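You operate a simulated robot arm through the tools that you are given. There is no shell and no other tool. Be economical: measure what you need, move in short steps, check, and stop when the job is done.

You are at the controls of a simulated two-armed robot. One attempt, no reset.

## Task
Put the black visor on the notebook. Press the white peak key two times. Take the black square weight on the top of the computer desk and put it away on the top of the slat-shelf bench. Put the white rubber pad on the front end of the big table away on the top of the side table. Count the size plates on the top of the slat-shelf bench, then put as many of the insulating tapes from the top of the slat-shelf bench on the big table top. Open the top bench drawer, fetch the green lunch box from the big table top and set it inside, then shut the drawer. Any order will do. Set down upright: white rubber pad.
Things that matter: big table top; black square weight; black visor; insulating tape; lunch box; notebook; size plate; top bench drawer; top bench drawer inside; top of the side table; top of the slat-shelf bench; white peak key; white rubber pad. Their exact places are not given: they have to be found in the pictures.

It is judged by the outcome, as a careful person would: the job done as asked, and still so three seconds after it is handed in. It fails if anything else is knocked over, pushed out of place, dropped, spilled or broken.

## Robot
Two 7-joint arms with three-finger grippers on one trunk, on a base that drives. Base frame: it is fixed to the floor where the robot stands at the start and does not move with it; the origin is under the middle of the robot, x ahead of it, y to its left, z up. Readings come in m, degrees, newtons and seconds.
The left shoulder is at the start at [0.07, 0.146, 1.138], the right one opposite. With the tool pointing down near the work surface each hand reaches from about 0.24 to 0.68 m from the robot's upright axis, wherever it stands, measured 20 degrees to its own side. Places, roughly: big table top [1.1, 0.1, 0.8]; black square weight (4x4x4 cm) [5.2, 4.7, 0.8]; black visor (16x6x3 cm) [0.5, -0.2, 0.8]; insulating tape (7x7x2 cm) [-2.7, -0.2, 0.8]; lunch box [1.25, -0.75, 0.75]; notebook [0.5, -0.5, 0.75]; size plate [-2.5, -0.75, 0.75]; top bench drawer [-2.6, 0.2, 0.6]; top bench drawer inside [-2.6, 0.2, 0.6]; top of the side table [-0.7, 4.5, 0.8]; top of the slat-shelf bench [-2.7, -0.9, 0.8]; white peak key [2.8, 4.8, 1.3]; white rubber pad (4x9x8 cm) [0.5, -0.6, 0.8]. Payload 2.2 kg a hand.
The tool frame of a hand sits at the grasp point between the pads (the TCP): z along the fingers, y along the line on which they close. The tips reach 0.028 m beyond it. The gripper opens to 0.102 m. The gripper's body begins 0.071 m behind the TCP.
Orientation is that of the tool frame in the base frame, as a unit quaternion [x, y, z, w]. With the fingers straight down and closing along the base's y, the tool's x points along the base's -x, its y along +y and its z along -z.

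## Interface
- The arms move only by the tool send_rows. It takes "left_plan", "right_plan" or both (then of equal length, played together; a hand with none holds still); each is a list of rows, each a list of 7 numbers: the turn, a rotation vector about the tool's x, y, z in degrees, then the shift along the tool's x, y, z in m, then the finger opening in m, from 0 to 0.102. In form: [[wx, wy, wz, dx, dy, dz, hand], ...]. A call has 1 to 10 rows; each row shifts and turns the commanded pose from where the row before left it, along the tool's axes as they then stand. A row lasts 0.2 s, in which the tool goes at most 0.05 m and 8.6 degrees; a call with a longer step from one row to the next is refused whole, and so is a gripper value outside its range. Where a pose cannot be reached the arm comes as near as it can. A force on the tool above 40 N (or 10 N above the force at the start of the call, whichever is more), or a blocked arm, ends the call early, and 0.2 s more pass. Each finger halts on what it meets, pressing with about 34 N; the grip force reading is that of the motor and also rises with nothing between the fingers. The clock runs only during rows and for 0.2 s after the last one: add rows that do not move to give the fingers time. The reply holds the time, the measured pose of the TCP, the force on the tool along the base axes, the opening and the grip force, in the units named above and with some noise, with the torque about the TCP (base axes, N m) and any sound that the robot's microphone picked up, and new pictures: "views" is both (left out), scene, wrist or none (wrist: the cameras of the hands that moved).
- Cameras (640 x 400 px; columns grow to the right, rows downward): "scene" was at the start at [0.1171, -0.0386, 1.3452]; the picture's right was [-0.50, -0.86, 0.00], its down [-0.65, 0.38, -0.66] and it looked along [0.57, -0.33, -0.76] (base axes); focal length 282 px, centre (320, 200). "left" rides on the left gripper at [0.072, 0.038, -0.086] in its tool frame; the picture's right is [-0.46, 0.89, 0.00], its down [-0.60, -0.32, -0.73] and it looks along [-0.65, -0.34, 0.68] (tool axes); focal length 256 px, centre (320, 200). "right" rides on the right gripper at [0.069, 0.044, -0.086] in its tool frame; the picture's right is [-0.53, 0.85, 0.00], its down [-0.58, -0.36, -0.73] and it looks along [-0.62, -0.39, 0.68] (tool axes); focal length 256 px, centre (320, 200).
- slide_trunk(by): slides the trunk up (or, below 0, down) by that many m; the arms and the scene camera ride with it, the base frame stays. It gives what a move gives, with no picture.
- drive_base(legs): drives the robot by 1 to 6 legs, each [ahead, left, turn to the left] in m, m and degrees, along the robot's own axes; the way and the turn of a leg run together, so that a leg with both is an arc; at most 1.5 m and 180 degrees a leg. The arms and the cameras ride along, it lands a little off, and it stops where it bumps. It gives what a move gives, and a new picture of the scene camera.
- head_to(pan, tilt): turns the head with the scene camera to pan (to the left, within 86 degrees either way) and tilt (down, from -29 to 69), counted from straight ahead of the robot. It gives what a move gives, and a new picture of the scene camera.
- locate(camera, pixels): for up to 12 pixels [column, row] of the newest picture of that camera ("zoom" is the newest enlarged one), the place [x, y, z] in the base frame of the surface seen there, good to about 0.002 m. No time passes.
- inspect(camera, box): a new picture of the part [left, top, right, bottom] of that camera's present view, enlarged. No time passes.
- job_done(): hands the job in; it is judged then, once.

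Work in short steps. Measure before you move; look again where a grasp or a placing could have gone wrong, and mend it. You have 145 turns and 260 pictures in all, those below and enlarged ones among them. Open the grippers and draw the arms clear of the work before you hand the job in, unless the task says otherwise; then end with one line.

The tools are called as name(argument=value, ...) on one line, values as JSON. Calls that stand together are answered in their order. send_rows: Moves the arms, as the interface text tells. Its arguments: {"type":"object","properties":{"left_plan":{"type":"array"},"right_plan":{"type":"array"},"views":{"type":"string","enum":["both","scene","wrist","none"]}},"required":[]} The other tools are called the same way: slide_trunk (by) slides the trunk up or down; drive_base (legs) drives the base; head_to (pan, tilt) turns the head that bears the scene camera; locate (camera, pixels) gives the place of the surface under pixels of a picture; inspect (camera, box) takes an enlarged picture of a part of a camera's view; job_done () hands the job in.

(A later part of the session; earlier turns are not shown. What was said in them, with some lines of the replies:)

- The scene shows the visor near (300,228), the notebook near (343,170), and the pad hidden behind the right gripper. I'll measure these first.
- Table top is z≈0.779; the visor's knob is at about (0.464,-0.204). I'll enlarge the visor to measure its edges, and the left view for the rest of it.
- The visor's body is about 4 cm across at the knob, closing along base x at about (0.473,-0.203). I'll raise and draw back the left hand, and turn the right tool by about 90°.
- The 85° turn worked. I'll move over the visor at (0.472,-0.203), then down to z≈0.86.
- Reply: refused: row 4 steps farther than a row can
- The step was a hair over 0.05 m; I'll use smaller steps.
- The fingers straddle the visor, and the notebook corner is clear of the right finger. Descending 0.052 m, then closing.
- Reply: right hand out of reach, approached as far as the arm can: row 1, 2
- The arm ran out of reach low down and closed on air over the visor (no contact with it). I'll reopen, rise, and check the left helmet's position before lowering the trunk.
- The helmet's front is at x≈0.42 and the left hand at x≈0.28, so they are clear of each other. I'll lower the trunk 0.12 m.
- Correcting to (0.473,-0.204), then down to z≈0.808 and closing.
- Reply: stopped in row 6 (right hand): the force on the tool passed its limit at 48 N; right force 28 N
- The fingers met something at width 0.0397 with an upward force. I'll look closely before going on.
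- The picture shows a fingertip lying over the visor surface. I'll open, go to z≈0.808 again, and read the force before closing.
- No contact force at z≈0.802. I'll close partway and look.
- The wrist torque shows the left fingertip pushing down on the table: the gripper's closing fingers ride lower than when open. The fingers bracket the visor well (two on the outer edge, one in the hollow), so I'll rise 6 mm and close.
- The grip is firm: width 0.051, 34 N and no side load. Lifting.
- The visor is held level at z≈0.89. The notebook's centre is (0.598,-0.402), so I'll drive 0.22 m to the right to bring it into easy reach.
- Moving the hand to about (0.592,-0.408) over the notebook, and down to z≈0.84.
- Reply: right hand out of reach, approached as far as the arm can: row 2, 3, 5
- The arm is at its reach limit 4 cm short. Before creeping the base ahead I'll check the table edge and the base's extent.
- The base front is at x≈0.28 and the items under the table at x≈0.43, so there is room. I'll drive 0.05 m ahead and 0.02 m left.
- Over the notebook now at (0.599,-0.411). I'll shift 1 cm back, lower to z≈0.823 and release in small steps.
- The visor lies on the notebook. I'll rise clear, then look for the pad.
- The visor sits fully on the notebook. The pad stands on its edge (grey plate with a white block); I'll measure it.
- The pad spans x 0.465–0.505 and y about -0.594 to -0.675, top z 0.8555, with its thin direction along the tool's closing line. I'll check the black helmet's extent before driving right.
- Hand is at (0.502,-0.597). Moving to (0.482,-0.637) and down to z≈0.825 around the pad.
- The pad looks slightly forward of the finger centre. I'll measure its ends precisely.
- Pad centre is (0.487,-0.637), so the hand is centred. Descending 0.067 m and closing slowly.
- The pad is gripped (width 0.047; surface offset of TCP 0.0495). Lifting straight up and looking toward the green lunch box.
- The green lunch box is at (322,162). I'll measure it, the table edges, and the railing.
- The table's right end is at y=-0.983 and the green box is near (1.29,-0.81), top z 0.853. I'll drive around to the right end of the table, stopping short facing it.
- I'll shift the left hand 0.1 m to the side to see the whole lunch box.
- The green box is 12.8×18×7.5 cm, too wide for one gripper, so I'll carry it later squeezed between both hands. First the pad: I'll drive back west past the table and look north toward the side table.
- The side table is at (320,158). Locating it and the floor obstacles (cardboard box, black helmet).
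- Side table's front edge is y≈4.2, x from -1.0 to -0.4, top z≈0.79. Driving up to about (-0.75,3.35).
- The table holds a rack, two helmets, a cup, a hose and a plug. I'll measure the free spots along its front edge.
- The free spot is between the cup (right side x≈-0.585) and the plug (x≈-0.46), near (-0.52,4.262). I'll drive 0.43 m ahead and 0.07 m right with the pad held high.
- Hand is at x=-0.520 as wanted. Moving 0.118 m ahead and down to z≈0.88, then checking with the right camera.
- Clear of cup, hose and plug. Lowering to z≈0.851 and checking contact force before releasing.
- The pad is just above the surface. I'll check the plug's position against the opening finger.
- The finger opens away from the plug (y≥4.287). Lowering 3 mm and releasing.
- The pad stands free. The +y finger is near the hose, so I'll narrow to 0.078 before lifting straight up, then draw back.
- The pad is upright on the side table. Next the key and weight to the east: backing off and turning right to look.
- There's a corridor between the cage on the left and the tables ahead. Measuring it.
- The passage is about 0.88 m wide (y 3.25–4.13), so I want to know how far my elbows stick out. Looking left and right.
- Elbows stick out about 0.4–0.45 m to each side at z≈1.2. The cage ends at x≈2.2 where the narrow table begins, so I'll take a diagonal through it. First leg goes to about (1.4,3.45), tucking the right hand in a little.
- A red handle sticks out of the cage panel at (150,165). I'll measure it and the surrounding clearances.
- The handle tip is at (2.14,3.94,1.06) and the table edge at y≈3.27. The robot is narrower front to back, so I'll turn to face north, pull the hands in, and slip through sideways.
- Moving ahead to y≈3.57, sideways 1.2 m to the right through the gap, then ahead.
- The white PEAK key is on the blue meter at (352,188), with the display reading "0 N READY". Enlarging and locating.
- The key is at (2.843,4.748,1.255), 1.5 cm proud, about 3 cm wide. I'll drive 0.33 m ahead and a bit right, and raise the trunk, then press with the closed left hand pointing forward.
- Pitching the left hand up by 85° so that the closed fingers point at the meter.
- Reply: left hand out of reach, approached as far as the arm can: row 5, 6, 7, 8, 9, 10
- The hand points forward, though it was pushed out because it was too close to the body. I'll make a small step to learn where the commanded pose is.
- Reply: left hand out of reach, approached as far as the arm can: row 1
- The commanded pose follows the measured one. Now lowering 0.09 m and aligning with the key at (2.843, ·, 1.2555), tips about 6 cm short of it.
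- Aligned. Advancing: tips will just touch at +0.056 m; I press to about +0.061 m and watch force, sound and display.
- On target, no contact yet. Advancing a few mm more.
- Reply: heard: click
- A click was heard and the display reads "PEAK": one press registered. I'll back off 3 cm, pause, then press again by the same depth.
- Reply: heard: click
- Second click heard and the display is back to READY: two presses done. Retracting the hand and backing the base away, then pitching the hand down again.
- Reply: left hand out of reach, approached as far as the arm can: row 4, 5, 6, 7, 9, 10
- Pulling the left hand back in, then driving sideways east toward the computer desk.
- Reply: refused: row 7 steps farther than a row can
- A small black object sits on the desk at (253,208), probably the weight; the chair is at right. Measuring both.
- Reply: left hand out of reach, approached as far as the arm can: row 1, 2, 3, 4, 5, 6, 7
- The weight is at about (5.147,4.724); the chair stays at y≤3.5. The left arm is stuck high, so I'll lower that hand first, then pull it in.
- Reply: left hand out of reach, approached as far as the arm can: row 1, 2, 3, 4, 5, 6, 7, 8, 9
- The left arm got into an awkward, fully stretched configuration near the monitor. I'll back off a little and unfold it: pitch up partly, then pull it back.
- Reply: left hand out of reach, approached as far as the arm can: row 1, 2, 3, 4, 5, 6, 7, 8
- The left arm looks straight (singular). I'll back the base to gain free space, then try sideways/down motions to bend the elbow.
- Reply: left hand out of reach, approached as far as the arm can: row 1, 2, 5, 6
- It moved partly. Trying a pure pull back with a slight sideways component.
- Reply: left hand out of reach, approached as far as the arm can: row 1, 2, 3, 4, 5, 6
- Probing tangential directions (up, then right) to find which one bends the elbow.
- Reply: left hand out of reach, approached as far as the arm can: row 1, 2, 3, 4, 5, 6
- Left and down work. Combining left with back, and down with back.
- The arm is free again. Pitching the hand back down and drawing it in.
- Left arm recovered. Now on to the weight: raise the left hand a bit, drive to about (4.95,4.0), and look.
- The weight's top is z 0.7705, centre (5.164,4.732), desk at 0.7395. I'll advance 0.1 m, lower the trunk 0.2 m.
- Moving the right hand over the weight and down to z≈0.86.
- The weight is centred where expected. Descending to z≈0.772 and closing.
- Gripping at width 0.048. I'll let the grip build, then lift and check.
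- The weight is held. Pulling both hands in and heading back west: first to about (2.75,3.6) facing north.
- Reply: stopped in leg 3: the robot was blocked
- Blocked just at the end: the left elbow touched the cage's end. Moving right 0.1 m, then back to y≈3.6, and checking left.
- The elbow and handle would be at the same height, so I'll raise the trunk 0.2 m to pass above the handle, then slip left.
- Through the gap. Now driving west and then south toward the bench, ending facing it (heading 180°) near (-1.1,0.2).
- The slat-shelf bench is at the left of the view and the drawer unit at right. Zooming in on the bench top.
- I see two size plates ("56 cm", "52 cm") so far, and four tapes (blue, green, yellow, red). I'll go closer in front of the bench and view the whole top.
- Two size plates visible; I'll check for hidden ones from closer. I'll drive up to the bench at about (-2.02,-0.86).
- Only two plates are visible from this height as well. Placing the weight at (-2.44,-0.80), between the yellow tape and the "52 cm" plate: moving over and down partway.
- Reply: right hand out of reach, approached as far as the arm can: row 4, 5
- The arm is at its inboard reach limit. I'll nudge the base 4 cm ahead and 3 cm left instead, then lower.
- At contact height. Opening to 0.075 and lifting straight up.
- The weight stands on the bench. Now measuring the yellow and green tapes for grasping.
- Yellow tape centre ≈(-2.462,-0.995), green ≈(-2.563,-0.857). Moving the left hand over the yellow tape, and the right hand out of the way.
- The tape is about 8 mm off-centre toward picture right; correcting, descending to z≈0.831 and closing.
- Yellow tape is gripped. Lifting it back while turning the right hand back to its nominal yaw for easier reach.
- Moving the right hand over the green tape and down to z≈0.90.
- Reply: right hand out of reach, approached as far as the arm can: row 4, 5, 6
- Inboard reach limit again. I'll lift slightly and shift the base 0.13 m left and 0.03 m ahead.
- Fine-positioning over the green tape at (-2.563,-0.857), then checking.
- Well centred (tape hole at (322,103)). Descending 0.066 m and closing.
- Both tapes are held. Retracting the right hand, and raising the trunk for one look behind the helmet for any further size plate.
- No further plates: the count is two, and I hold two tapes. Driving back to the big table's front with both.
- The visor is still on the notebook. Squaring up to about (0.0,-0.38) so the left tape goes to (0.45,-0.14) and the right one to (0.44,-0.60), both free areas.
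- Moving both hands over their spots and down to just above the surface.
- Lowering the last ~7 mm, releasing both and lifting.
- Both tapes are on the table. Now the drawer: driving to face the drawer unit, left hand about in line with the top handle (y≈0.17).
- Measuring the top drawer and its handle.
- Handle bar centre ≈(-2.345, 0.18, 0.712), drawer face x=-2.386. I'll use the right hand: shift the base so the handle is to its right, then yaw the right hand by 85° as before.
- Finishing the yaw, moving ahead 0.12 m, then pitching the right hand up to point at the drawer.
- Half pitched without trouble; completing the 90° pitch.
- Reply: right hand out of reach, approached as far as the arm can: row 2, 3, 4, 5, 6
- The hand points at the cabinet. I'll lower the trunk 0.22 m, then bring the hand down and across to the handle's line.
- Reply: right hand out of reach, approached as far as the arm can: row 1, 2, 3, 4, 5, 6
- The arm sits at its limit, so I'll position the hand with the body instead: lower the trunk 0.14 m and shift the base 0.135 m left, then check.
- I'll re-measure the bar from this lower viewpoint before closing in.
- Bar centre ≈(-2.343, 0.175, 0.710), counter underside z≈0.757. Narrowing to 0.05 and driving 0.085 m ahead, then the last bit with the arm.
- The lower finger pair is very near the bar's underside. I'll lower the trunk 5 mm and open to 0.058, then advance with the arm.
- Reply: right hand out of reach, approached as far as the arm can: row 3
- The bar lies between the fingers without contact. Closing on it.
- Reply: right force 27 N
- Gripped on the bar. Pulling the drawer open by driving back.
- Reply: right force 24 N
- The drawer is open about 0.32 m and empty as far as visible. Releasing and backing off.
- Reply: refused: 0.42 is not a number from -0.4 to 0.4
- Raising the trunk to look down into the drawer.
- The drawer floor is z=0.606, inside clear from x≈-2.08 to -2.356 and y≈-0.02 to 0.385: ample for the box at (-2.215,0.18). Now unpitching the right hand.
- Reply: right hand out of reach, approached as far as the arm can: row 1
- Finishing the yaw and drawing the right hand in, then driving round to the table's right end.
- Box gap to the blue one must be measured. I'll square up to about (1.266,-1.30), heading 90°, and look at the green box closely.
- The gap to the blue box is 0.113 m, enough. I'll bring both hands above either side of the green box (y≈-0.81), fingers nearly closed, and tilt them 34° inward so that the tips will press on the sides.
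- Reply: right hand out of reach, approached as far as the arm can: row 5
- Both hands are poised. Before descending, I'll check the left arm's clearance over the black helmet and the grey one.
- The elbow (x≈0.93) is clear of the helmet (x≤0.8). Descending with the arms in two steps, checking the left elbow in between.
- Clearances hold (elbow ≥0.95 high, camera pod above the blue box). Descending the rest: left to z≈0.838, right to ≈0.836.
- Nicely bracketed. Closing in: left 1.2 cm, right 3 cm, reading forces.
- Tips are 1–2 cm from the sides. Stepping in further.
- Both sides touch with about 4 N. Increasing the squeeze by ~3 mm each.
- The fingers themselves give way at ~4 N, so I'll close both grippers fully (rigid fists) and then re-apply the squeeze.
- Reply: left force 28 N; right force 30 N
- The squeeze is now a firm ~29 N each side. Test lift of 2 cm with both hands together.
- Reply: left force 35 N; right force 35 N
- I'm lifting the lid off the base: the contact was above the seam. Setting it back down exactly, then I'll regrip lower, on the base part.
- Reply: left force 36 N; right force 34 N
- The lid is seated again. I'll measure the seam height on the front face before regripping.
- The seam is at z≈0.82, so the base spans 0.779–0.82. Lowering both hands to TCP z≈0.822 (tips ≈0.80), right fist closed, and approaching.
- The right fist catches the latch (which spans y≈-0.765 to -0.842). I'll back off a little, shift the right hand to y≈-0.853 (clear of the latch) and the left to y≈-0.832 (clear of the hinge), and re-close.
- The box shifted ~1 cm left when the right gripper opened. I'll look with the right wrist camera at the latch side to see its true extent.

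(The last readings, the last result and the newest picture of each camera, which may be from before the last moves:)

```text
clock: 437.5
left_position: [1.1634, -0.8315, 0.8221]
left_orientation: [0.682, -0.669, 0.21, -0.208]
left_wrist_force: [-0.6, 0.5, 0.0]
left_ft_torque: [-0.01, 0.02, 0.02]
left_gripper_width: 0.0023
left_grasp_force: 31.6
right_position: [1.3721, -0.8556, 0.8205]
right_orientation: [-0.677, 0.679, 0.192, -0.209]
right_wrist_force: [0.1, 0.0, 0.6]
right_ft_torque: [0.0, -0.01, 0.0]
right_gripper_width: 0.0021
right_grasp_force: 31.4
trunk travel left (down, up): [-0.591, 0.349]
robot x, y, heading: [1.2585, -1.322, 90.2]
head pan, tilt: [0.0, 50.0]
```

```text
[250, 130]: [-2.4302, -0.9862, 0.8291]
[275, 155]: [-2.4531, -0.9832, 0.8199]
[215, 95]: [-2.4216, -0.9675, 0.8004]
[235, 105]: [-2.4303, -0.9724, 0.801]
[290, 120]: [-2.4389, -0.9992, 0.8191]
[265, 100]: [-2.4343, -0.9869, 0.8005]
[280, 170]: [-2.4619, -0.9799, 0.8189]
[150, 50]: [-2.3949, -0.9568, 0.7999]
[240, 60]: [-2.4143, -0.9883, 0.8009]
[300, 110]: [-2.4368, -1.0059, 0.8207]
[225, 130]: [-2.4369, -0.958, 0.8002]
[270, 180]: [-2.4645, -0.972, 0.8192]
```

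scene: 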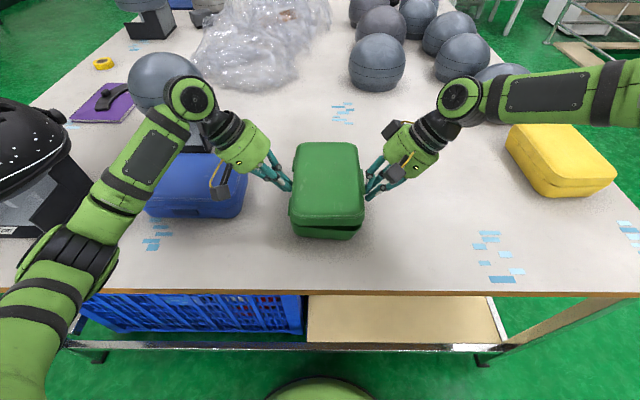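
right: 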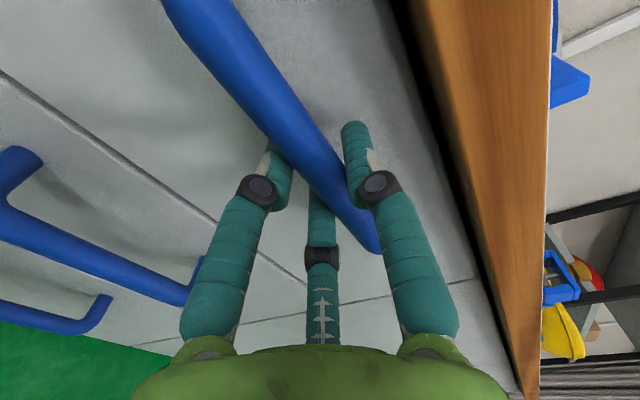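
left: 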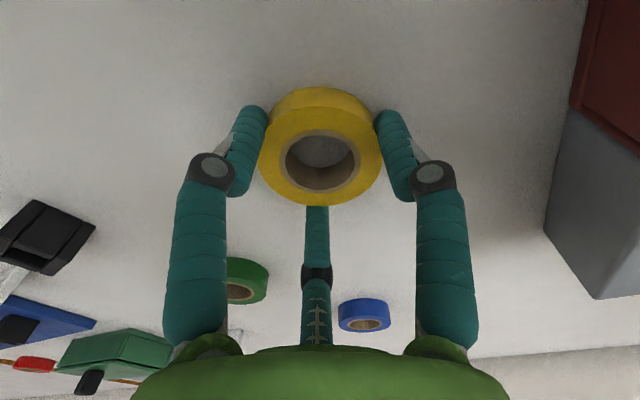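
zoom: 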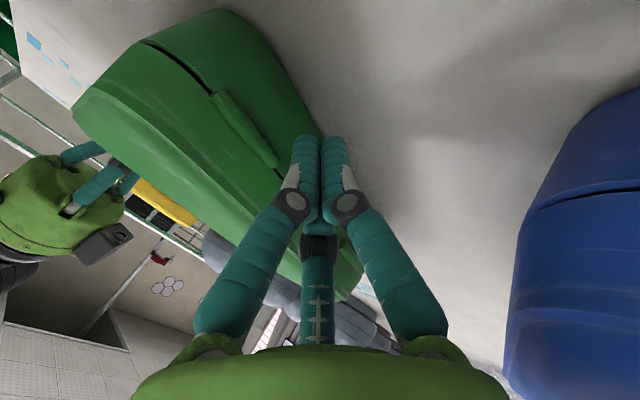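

Those referred to older stored pictures; I'll use the fresh zoom pictures instead.

locate(camera="zoom", pixels=[[250, 130], [275, 160], [215, 95], [220, 110], [270, 165], [265, 100], [250, 100], [150, 50], [240, 60], [225, 90], [240, 135], [310, 130]])

inspect(camera="right", box=[300, 0, 620, 270])

locate(camera="zoom", pixels=[[150, 215], [170, 245], [185, 270], [205, 290], [195, 265], [215, 310], [240, 320], [230, 260], [130, 160], [180, 300], [110, 100], [160, 200]])

```text
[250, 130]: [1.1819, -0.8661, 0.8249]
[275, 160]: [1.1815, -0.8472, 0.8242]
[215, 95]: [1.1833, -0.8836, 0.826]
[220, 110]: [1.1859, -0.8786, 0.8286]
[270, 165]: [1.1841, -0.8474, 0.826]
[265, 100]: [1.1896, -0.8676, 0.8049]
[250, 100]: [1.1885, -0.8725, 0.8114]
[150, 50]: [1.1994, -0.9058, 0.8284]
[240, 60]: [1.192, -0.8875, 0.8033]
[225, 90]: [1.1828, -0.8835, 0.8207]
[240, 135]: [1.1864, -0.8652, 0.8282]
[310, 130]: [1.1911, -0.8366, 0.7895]
```

```text
1.48 times, centred on (460, 135) of right
```

zoom: 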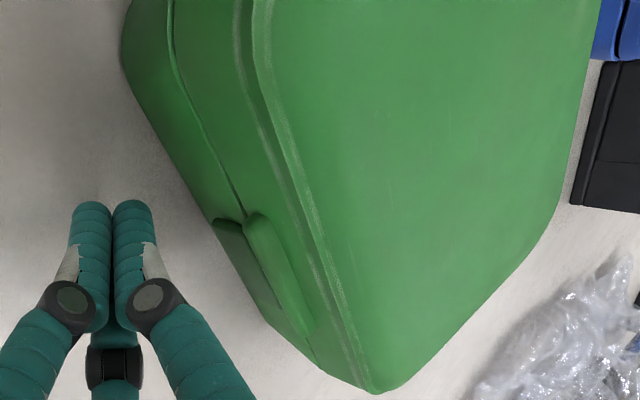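

```text
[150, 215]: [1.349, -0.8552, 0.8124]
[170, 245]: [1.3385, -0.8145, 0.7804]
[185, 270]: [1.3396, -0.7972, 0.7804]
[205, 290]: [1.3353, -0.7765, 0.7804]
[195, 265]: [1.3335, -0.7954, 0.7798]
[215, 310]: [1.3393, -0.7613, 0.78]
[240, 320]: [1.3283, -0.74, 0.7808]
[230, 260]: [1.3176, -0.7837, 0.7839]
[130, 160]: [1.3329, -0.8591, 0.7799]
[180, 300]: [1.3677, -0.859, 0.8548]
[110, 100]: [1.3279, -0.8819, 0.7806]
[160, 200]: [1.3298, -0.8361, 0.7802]
```

The latch turns out to have a base half below the seam, so pressing the closed fists at z≈0.80 near y≈-0.805 loads the base. Moving both there.

send_rows(left_plan=[[0, 0, 0, 0, 0.0083, -0.0056, 0], [0, 0, 0, -0.013, 0, 0, 0], [0, 0, 0, -0.0125, 0, 0, 0], [0, 0, 0, 0, 0, 0, 0], [0, 0, 0, 0, -0.0058, 0.0039, 0], [0, 0, 0, 0, 0, 0, 0]], right_plan=[[0, 0, 0, 0, -0.0041, -0.0028, 0], [0, 0, 0, -0.026, 0, 0, 0], [0, 0, 0, -0.026, 0, 0, 0], [0, 0, 0, 0, 0.0058, 0.0039, 0], [0, 0, 0, 0, 0.0058, 0.0039, 0], [0, 0, 0, 0, 0, 0, 0]], views="none")

inspect(camera="right", box=[220, 0, 540, 220])

```text
clock: 438.9
left_position: [1.1589, -0.8079, 0.821]
left_orientation: [0.681, -0.67, 0.21, -0.208]
left_wrist_force: [-0.5, -0.6, 0.2]
left_ft_torque: [-0.02, -0.01, -0.02]
left_gripper_width: 0.0021
left_grasp_force: 31.3
right_position: [1.3633, -0.8045, 0.8222]
right_orientation: [-0.678, 0.679, 0.193, -0.207]
right_wrist_force: [-0.5, -0.1, 0.7]
right_ft_torque: [0.02, -0.01, 0.01]
right_gripper_width: 0.002
right_grasp_force: 31.2
trunk travel left (down, up): [-0.591, 0.349]
robot x, y, heading: [1.2557, -1.3229, 90.8]
head pan, tilt: [0.0, 50.0]
```

```text
1.82 times, centred on (380, 110) of right
```

zoom: 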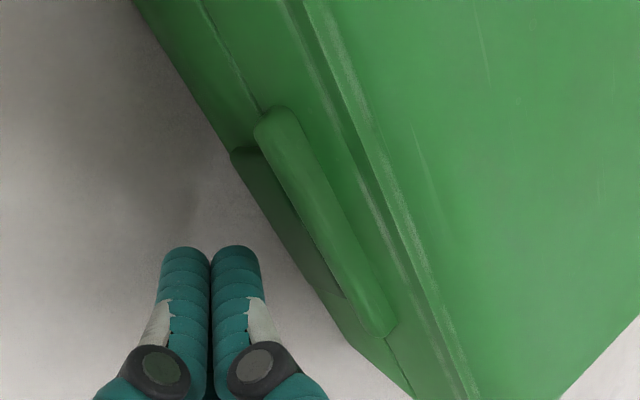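

Clear view: the dark lower tab belongs to the base. Squeezing gradually from both sides.

send_rows(left_plan=[[0, 0, 0, 0, -0.0025, 0.0017, 0], [0, 0, 0, 0, -0.0025, 0.0017, 0], [0, 0, 0, 0, -0.0017, 0.0011, 0], [0, 0, 0, 0, 0, 0, 0]], right_plan=[[0, 0, 0, 0, 0.005, 0.0034, 0], [0, 0, 0, 0, 0.0025, 0.0017, 0], [0, 0, 0, 0, 0.0025, 0.0017, 0], [0, 0, 0, 0, 0, 0, 0]], views="none")

```text
clock: 439.9
left_position: [1.167, -0.8057, 0.8219]
left_orientation: [0.682, -0.669, 0.21, -0.208]
left_wrist_force: [-1.0, -0.5, -0.1]
left_ft_torque: [0.01, 0.01, -0.03]
left_gripper_width: 0.0019
left_grasp_force: 31.3
right_position: [1.3538, -0.8074, 0.8263]
right_orientation: [-0.677, 0.679, 0.193, -0.208]
right_wrist_force: [0.2, -0.2, 0.6]
right_ft_torque: [0.01, 0.03, -0.04]
right_gripper_width: 0.0019
right_grasp_force: 31.1
right hand out of reach, approached as far as the arm can: row 1, 3
trunk travel left (down, up): [-0.591, 0.349]
robot x, y, heading: [1.2597, -1.3203, 90.4]
head pan, tilt: [0.0, 50.0]
```

The right hand hits its inboard limit. I'll back it off 3 cm and slide the box ~2.5 cm to the right with the left fist, so that the squeeze happens further right.

send_rows(left_plan=[[0, 0, 0, 0, 0, 0, 0], [0, 0, 0, 0, -0.0058, 0.0039, 0], [0, 0, 0, 0, -0.0058, 0.0039, 0], [0, 0, 0, 0, -0.0058, 0.0039, 0], [0, 0, 0, 0, -0.0058, 0.0039, 0], [0, 0, 0, 0, 0, 0, 0]], right_plan=[[0, 0, 0, 0, -0.0125, -0.0084, 0], [0, 0, 0, 0, -0.0125, -0.0084, 0], [0, 0, 0, 0, -0.0028, 0.0041, 0], [0, 0, 0, 0, 0, 0, 0], [0, 0, 0, 0, 0, 0, 0], [0, 0, 0, 0, 0, 0, 0]], views="none")

inspect(camera="scene", box=[250, 130, 410, 250])

```text
clock: 441.3
left_position: [1.1947, -0.806, 0.8195]
left_orientation: [0.682, -0.669, 0.21, -0.208]
left_wrist_force: [0.2, -0.3, -0.5]
left_ft_torque: [0.02, 0.05, 0.03]
left_gripper_width: 0.0019
left_grasp_force: 31.2
right_position: [1.3849, -0.8092, 0.8209]
right_orientation: [-0.677, 0.679, 0.192, -0.208]
right_wrist_force: [-0.8, 0.6, -0.2]
right_ft_torque: [-0.02, -0.03, 0.0]
right_gripper_width: 0.0021
right_grasp_force: 31.8
trunk travel left (down, up): [-0.591, 0.349]
robot x, y, heading: [1.2568, -1.3242, 90.7]
head pan, tilt: [0.0, 50.0]
```

```text
3.33 times, centred on (330, 190) of scene
```

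zoom: 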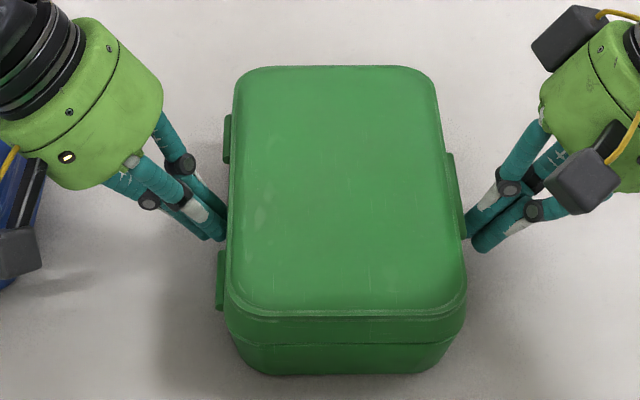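

The box slid right without turning. Now pressing with the right fist.

send_rows(left_plan=[[0, 0, 0, 0, 0, 0, 0], [0, 0, 0, 0, -0.0012, 0.0008, 0], [0, 0, 0, 0, -0.0012, 0.0008, 0], [0, 0, 0, 0, 0, 0, 0]], right_plan=[[0, 0, 0, 0, 0.0025, 0.0017, 0], [0, 0, 0, 0, 0.0025, 0.0017, 0], [0, 0, 0, 0, 0.0012, 0.0008, 0], [0, 0, 0, 0, 0, 0, 0]], views="none")

```text
clock: 442.3
left_position: [1.1959, -0.8037, 0.8213]
left_orientation: [0.683, -0.669, 0.208, -0.208]
left_wrist_force: [-13.0, -0.4, 0.3]
left_ft_torque: [-0.02, 0.2, -0.02]
left_gripper_width: 0.002
left_grasp_force: 31.5
right_position: [1.3787, -0.8091, 0.8203]
right_orientation: [-0.677, 0.68, 0.191, -0.208]
right_wrist_force: [13.9, -0.7, 2.3]
right_ft_torque: [-0.06, -0.14, 0.0]
right_gripper_width: 0.0021
right_grasp_force: 31.0
trunk travel left (down, up): [-0.591, 0.349]
robot x, y, heading: [1.258, -1.3229, 90.5]
head pan, tilt: [0.0, 50.0]
```

13 N each. Raising to ~25 N and test lifting 1.5 cm.

send_rows(left_plan=[[0, 0, 0, 0, -0.0017, 0.0011, 0], [0, 0, 0, 0, 0, 0, 0], [0, 0, 0, 0, -0.0042, -0.0062, 0], [0, 0, 0, 0, -0.0042, -0.0062, 0], [0, 0, 0, 0, 0, 0, 0]], right_plan=[[0, 0, 0, 0, 0.0017, 0.0011, 0], [0, 0, 0, 0, 0, 0, 0], [0, 0, 0, 0, 0.0042, -0.0062, 0], [0, 0, 0, 0, 0.0042, -0.0062, 0], [0, 0, 0, 0, 0, 0, 0]], views="none")

inspect(camera="scene", box=[250, 130, 410, 250])

```text
clock: 443.5
left_position: [1.1959, -0.8042, 0.8365]
left_orientation: [0.683, -0.67, 0.206, -0.205]
left_wrist_force: [-30.8, 0.9, 0.5]
left_ft_torque: [-0.2, 0.49, -0.03]
left_gripper_width: 0.0022
left_grasp_force: 31.6
right_position: [1.3786, -0.809, 0.8319]
right_orientation: [-0.678, 0.68, 0.189, -0.206]
right_wrist_force: [30.1, -0.7, -1.0]
right_ft_torque: [0.12, -0.46, -0.02]
right_gripper_width: 0.0018
right_grasp_force: 30.9
trunk travel left (down, up): [-0.591, 0.349]
robot x, y, heading: [1.2564, -1.3221, 90.6]
head pan, tilt: [0.0, 50.0]
```

```text
3.33 times, centred on (330, 190) of scene
5 turns are left
```

zoom: 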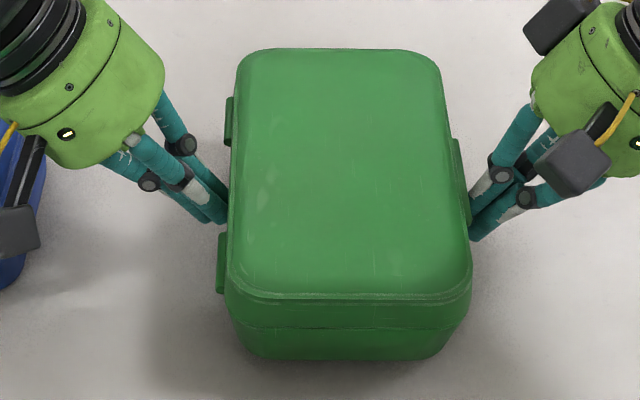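

The whole box is lifted, held at ~30 N per side. Few turns remain, so I'll raise the trunk and carry it straight to the drawer front in one go.

slide_trunk(by=0.12)

drive_base(legs=[[-0.35, 0, -0.6], [0, 1.5, 0], [0, 0.85, 0], [0, 0, 90], [0, -1.5, 0], [0, -0.25, 0]])

head_to(pan=0, tilt=48)

```text
clock: 445.0
left_position: [1.1964, -0.8038, 0.9558]
left_orientation: [0.684, -0.669, 0.207, -0.206]
left_wrist_force: [-31.9, 1.7, -1.7]
left_ft_torque: [0.05, 0.5, -0.05]
left_gripper_width: 0.0023
left_grasp_force: 31.9
right_position: [1.3779, -0.8077, 0.9516]
right_orientation: [-0.678, 0.68, 0.189, -0.205]
right_wrist_force: [31.4, -1.1, -1.2]
right_ft_torque: [-0.08, -0.44, 0.06]
right_gripper_width: 0.0018
right_grasp_force: 31.5
trunk travel left (down, up): [-0.711, 0.229]
robot x, y, heading: [1.2557, -1.3203, 90.6]
head pan, tilt: [0.0, 50.0]
```

```text
clock: 470.6
left_position: [-1.6928, -0.0361, 0.956]
left_orientation: [0.956, 0.025, -0.004, -0.291]
left_wrist_force: [-0.6, -31.7, -0.6]
left_ft_torque: [-0.45, -0.01, -0.07]
left_gripper_width: 0.0019
left_grasp_force: 31.4
right_position: [-1.6949, 0.1462, 0.9511]
right_orientation: [0.96, 0.013, 0.015, 0.279]
right_wrist_force: [-0.6, 30.7, -2.3]
right_ft_torque: [0.5, -0.01, 0.07]
right_gripper_width: 0.0019
right_grasp_force: 31.3
trunk travel left (down, up): [-0.711, 0.229]
robot x, y, heading: [-1.1807, 0.0429, -177.8]
head pan, tilt: [0.0, 50.0]
```

scene: 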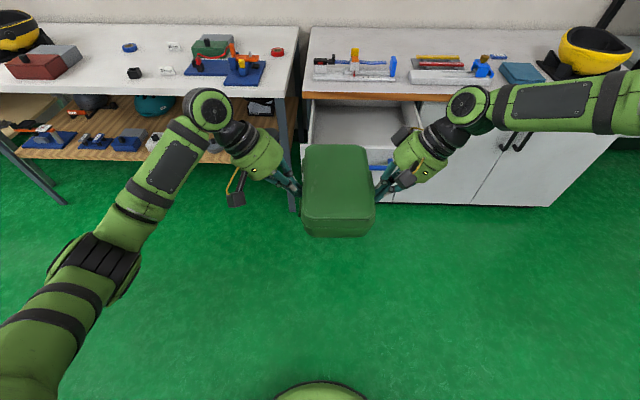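

```text
clock: 471.2
left_position: [-1.6932, -0.0354, 0.957]
left_orientation: [0.956, 0.026, -0.003, -0.291]
left_wrist_force: [0.4, -5.5, -0.9]
left_ft_torque: [-0.09, 0.08, -0.01]
left_gripper_width: 0.0023
left_grasp_force: 31.6
right_position: [-1.6939, 0.1461, 0.9526]
right_orientation: [0.96, 0.012, 0.016, 0.28]
right_wrist_force: [-1.0, 4.4, -1.8]
right_ft_torque: [0.04, -0.04, 0.0]
right_gripper_width: 0.0019
right_grasp_force: 31.2
trunk travel left (down, up): [-0.711, 0.229]
robot x, y, heading: [-1.181, 0.0404, -177.9]
head pan, tilt: [0.0, 48.0]
4 turns are left
```

scene: 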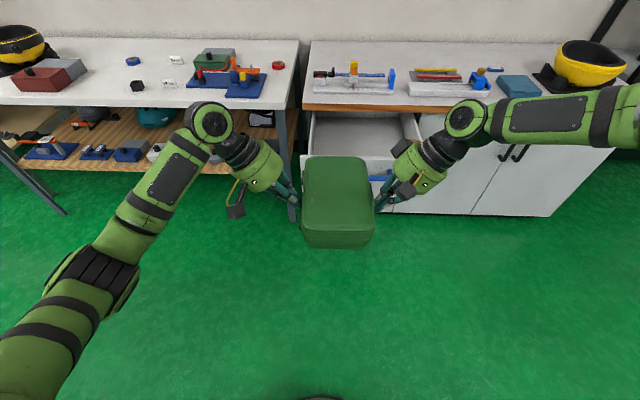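

Box held, though the squeeze reading dropped to ~5 N; I'll re-tighten, drive the box over the drawer (target centre (-2.215,0.18)), and lower it to just above the floor.

send_rows(left_plan=[[0, 0, 0, 0, -0.0025, 0.0017, 0], [0, 0, 0, 0, 0, 0, 0]], right_plan=[[0, 0, 0, 0, 0.0025, 0.0017, 0], [0, 0, 0, 0, 0, 0, 0]], views="none")

drive_base(legs=[[0.518, -0.118, -2.1]])

slide_trunk(by=-0.287)

inspect(camera="scene", box=[180, 50, 480, 250])

```text
clock: 471.8
left_position: [-1.6949, -0.0334, 0.9559]
left_orientation: [0.957, 0.027, -0.002, -0.289]
left_wrist_force: [0.3, -26.9, 0.5]
left_ft_torque: [-0.42, -0.04, -0.11]
left_gripper_width: 0.002
left_grasp_force: 31.3
right_position: [-1.6941, 0.1476, 0.951]
right_orientation: [0.96, 0.012, 0.015, 0.278]
right_wrist_force: [-0.6, 26.0, -2.8]
right_ft_torque: [0.36, 0.03, 0.0]
right_gripper_width: 0.002
right_grasp_force: 31.0
trunk travel left (down, up): [-0.711, 0.229]
robot x, y, heading: [-1.1769, 0.0416, -177.8]
head pan, tilt: [0.0, 48.0]
```

```text
clock: 475.0
left_position: [-2.2259, 0.0896, 0.956]
left_orientation: [0.958, 0.01, 0.001, -0.287]
left_wrist_force: [-0.8, -29.5, 0.0]
left_ft_torque: [-0.46, 0.04, -0.13]
left_gripper_width: 0.0019
left_grasp_force: 31.3
right_position: [-2.2181, 0.27, 0.9513]
right_orientation: [0.961, -0.005, 0.01, 0.278]
right_wrist_force: [-0.2, 29.7, -2.1]
right_ft_torque: [0.49, -0.04, 0.03]
right_gripper_width: 0.0018
right_grasp_force: 31.4
trunk travel left (down, up): [-0.711, 0.229]
robot x, y, heading: [-1.7038, 0.1456, -180.1]
head pan, tilt: [0.0, 48.0]
```

scene: 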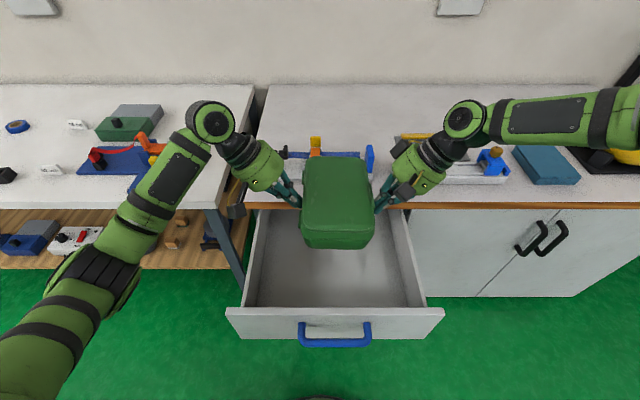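

```text
clock: 477.9
left_position: [-2.2254, 0.0892, 0.6691]
left_orientation: [0.958, 0.009, 0.0, -0.287]
left_wrist_force: [-0.5, -10.1, -1.0]
left_ft_torque: [-0.19, 0.01, -0.05]
left_gripper_width: 0.0021
left_grasp_force: 31.6
right_position: [-2.2198, 0.2709, 0.6628]
right_orientation: [0.961, -0.005, 0.011, 0.278]
right_wrist_force: [-0.2, 11.1, -1.4]
right_ft_torque: [0.15, 0.01, -0.02]
right_gripper_width: 0.0021
right_grasp_force: 30.7
trunk travel left (down, up): [-0.424, 0.516]
robot x, y, heading: [-1.7056, 0.1427, -180.1]
head pan, tilt: [0.0, 48.0]
```

```text
2.00 times, centred on (330, 150) of scene
3 turns are left
```

zoom: 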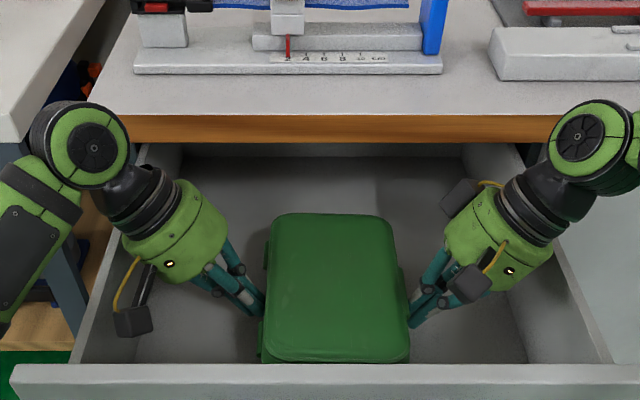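

The box is inside, ~2 cm above the drawer floor. Lowering it, releasing, rising, backing away, and pitching both fists forward to push the drawer shut.

slide_trunk(by=-0.018)

send_rows(left_plan=[[0, 0, 0, 0, 0.005, -0.0034, 0], [0, 0, 0, 0, 0.005, -0.0034, 0], [0, 0, 0, 0, 0, 0, 0]], right_plan=[[0, 0, 0, 0, -0.005, -0.0034, 0], [0, 0, 0, 0, -0.005, -0.0034, 0], [0, 0, 0, 0, 0, 0, 0]], views="none")

slide_trunk(by=0.32)

drive_base(legs=[[-0.45, 0, 0.1]])

send_rows(left_plan=[[0, -8.5, 0, 0, 0.01, 0, 0], [0, -8.5, 0, 0, 0.01, 0, 0], [0, -8.5, 0, 0, 0.01, 0, 0], [0, -8.5, 0, 0, 0, 0, 0], [0, -8.5, 0, 0, 0, 0, 0], [0, -8.5, 0, 0, 0, 0, 0], [0, -8.5, 0, 0, 0, 0, 0], [0, 0, 0, 0, 0, 0, 0]], right_plan=[[0, -8.5, 0, 0, -0.01, 0, 0], [0, -8.5, 0, 0, -0.01, 0, 0], [0, -8.5, 0, 0, -0.01, 0, 0], [0, -8.5, 0, 0, 0, 0, 0], [0, -8.5, 0, 0, 0, 0, 0], [0, -8.5, 0, 0, 0, 0, 0], [0, -8.5, 0, 0, 0, 0, 0], [0, 0, 0, 0, 0, 0, 0]], views="none")

slide_trunk(by=-0.26)

head_to(pan=0, tilt=42)

```text
clock: 478.5
left_position: [-2.2262, 0.0887, 0.6507]
left_orientation: [0.958, 0.009, 0.001, -0.286]
left_wrist_force: [0.2, -11.3, -0.7]
left_ft_torque: [-0.18, -0.03, -0.09]
left_gripper_width: 0.002
left_grasp_force: 31.1
right_position: [-2.2201, 0.2713, 0.6453]
right_orientation: [0.961, -0.006, 0.011, 0.277]
right_wrist_force: [-1.2, 11.0, -0.2]
right_ft_torque: [0.12, 0.1, -0.05]
right_gripper_width: 0.002
right_grasp_force: 31.1
trunk travel left (down, up): [-0.406, 0.534]
robot x, y, heading: [-1.708, 0.1473, -179.8]
head pan, tilt: [0.0, 48.0]
```

```text
clock: 479.3
left_position: [-2.2255, 0.0777, 0.6512]
left_orientation: [0.958, 0.009, 0.001, -0.287]
left_wrist_force: [0.0, 0.7, -0.7]
left_ft_torque: [-0.01, 0.02, 0.02]
left_gripper_width: 0.0022
left_grasp_force: 31.3
right_position: [-2.2204, 0.2833, 0.6451]
right_orientation: [0.961, -0.005, 0.011, 0.277]
right_wrist_force: [-0.4, 0.3, 0.5]
right_ft_torque: [0.0, 0.0, 0.0]
right_gripper_width: 0.002
right_grasp_force: 32.0
trunk travel left (down, up): [-0.406, 0.534]
robot x, y, heading: [-1.7068, 0.1461, -179.8]
head pan, tilt: [0.0, 48.0]
```

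```text
clock: 482.5
left_position: [-2.2261, 0.0766, 0.9698]
left_orientation: [0.958, 0.01, 0.0, -0.287]
left_wrist_force: [0.4, 0.2, -0.1]
left_ft_torque: [-0.03, 0.01, 0.01]
left_gripper_width: 0.0024
left_grasp_force: 31.2
right_position: [-2.2203, 0.2841, 0.9643]
right_orientation: [0.96, -0.005, 0.011, 0.278]
right_wrist_force: [-0.2, 0.4, 0.0]
right_ft_torque: [0.0, 0.0, 0.0]
right_gripper_width: 0.0021
right_grasp_force: 31.4
trunk travel left (down, up): [-0.726, 0.214]
robot x, y, heading: [-1.7053, 0.1482, -179.8]
head pan, tilt: [0.0, 48.0]
```

```text
clock: 485.2
left_position: [-1.783, 0.0757, 0.9707]
left_orientation: [0.958, 0.011, 0.001, -0.286]
left_wrist_force: [-0.6, 0.2, 0.3]
left_ft_torque: [0.02, -0.01, 0.0]
left_gripper_width: 0.0022
left_grasp_force: 31.5
right_position: [-1.7785, 0.2826, 0.9636]
right_orientation: [0.961, -0.003, 0.012, 0.277]
right_wrist_force: [-0.6, -0.3, -0.5]
right_ft_torque: [0.01, 0.0, 0.0]
right_gripper_width: 0.0021
right_grasp_force: 31.3
trunk travel left (down, up): [-0.726, 0.214]
robot x, y, heading: [-1.2662, 0.1477, -179.8]
head pan, tilt: [0.0, 48.0]
```

scene: 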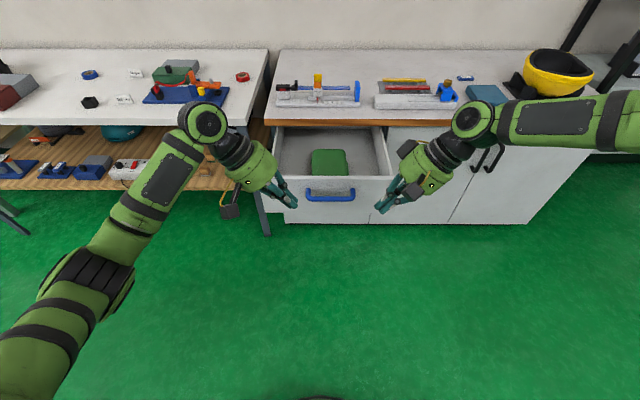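

```text
clock: 487.0
left_position: [-1.7822, 0.0524, 0.9543]
left_orientation: [0.831, 0.152, -0.476, -0.244]
left_wrist_force: [0.3, -0.1, 0.0]
left_ft_torque: [-0.02, -0.01, 0.01]
left_gripper_width: 0.0021
left_grasp_force: 31.7
right_position: [-1.7771, 0.3082, 0.9489]
right_orientation: [0.839, -0.14, -0.467, 0.239]
right_wrist_force: [0.0, -0.1, -0.6]
right_ft_torque: [-0.01, -0.02, -0.01]
right_gripper_width: 0.002
right_grasp_force: 30.8
trunk travel left (down, up): [-0.726, 0.214]
robot x, y, heading: [-1.2676, 0.1482, -179.9]
head pan, tilt: [0.0, 48.0]
```

```text
clock: 489.6
left_position: [-1.7814, 0.0515, 0.6949]
left_orientation: [0.832, 0.153, -0.474, -0.243]
left_wrist_force: [-0.8, -1.4, -0.8]
left_ft_torque: [0.0, -0.03, 0.02]
left_gripper_width: 0.0022
left_grasp_force: 31.1
right_position: [-1.7785, 0.308, 0.6902]
right_orientation: [0.84, -0.14, -0.467, 0.24]
right_wrist_force: [-0.2, 0.7, -0.7]
right_ft_torque: [0.01, 0.0, 0.04]
right_gripper_width: 0.0021
right_grasp_force: 31.3
trunk travel left (down, up): [-0.466, 0.474]
robot x, y, heading: [-1.2663, 0.1452, -179.6]
head pan, tilt: [0.0, 48.0]
```

```text
clock: 490.3
left_position: [-1.7836, 0.0521, 0.6928]
left_orientation: [0.832, 0.153, -0.475, -0.243]
left_wrist_force: [0.8, 0.3, 0.3]
left_ft_torque: [-0.04, -0.05, 0.01]
left_gripper_width: 0.0021
left_grasp_force: 31.5
right_position: [-1.7783, 0.3081, 0.6893]
right_orientation: [0.84, -0.141, -0.467, 0.239]
right_wrist_force: [0.5, -0.5, 0.3]
right_ft_torque: [-0.01, 0.0, -0.01]
right_gripper_width: 0.0022
right_grasp_force: 31.5
trunk travel left (down, up): [-0.466, 0.474]
robot x, y, heading: [-1.2653, 0.1438, -179.8]
head pan, tilt: [0.0, 42.0]
2 turns are left
```

scene: 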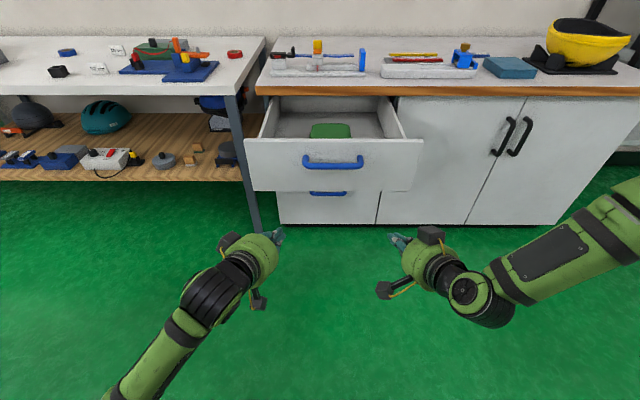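

The box sits in the drawer. Pushing the drawer shut by driving both fists 0.59 m forward against its front, then backing off and checking.

drive_base(legs=[[0.3, 0, 0], [0.29, 0, 0]])

drive_base(legs=[[-0.45, 0, 0]])

locate(camera="scene", pixels=[[270, 150], [290, 150], [333, 148], [333, 175], [380, 150], [400, 150], [300, 130], [360, 130], [333, 160], [333, 120]])

```text
clock: 493.9
left_position: [-2.3569, 0.0565, 0.6935]
left_orientation: [0.834, 0.148, -0.472, -0.245]
left_wrist_force: [-0.1, 0.3, 0.5]
left_ft_torque: [-0.02, 0.02, 0.0]
left_gripper_width: 0.0021
left_grasp_force: 31.4
right_position: [-2.353, 0.3123, 0.6896]
right_orientation: [0.839, -0.142, -0.468, 0.238]
right_wrist_force: [0.2, 0.2, -0.4]
right_ft_torque: [0.02, 0.01, -0.04]
right_gripper_width: 0.0022
right_grasp_force: 31.4
trunk travel left (down, up): [-0.466, 0.474]
robot x, y, heading: [-1.8406, 0.1485, 179.7]
head pan, tilt: [0.0, 42.0]
stopped in leg 2: the force on the tool passed its limit at 75 N (the readings are from after the stop); the commanded pose is now the measured one
```

scene: 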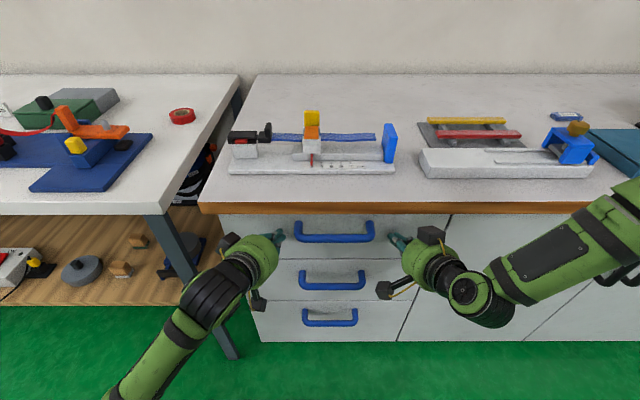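

```text
clock: 496.6
left_position: [-1.9197, 0.0563, 0.6945]
left_orientation: [0.834, 0.148, -0.472, -0.245]
left_wrist_force: [-0.3, 0.4, -0.3]
left_ft_torque: [-0.03, 0.01, 0.02]
left_gripper_width: 0.0021
left_grasp_force: 31.8
right_position: [-1.9158, 0.3117, 0.6904]
right_orientation: [0.839, -0.144, -0.468, 0.237]
right_wrist_force: [0.2, 0.9, -0.9]
right_ft_torque: [0.02, -0.01, -0.02]
right_gripper_width: 0.0023
right_grasp_force: 31.4
trunk travel left (down, up): [-0.466, 0.474]
robot x, y, heading: [-1.402, 0.1475, 179.5]
head pan, tilt: [0.0, 42.0]
```

scene: 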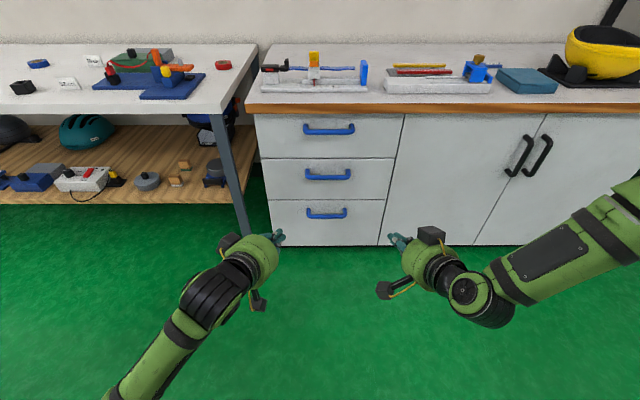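

```text
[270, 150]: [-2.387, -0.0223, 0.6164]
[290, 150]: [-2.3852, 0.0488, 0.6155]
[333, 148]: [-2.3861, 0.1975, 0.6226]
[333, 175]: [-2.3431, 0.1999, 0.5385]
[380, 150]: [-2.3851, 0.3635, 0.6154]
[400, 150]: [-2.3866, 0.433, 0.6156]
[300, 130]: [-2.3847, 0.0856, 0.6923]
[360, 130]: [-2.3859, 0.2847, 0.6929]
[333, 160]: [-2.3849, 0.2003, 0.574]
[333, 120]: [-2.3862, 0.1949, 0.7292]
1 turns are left
```

The drawer face reads x≈-2.386, flush with the others, so it is shut. I'll open the grippers clear of the work and hand in.

send_rows(left_plan=[[0, 0, 0, 0, 0, 0, 0.05], [0, 0, 0, 0, 0, 0, 0.1], [0, 0, 0, 0, 0, 0, 0.1]], right_plan=[[0, 0, 0, 0, 0, 0, 0.05], [0, 0, 0, 0, 0, 0, 0.1], [0, 0, 0, 0, 0, 0, 0.1]], views="none")

job_done()

```text
clock: 497.4
left_position: [-1.9189, 0.0558, 0.6936]
left_orientation: [0.834, 0.149, -0.471, -0.245]
left_wrist_force: [0.2, -0.2, -1.1]
left_ft_torque: [0.01, 0.0, 0.01]
left_gripper_width: 0.0998
left_grasp_force: 0.1
right_position: [-1.9159, 0.3126, 0.6897]
right_orientation: [0.839, -0.144, -0.468, 0.238]
right_wrist_force: [-0.1, 0.1, 0.2]
right_ft_torque: [0.04, 0.0, 0.01]
right_gripper_width: 0.0999
right_grasp_force: 0.1
trunk travel left (down, up): [-0.466, 0.474]
robot x, y, heading: [-1.4034, 0.1469, 179.7]
head pan, tilt: [0.0, 42.0]
```

```text
The job is handed in.
```

All six tasks are done and handed in: visor on the notebook, PEAK key pressed twice, weight on the slat-shelf bench, white pad upright on the side table, two tapes on the big table for the two size plates I counted, and the green lunch box in the shut top drawer. In passing, the left elbow touched the cage end once, and the first try at the lunch box lifted its lid, which I set back down.
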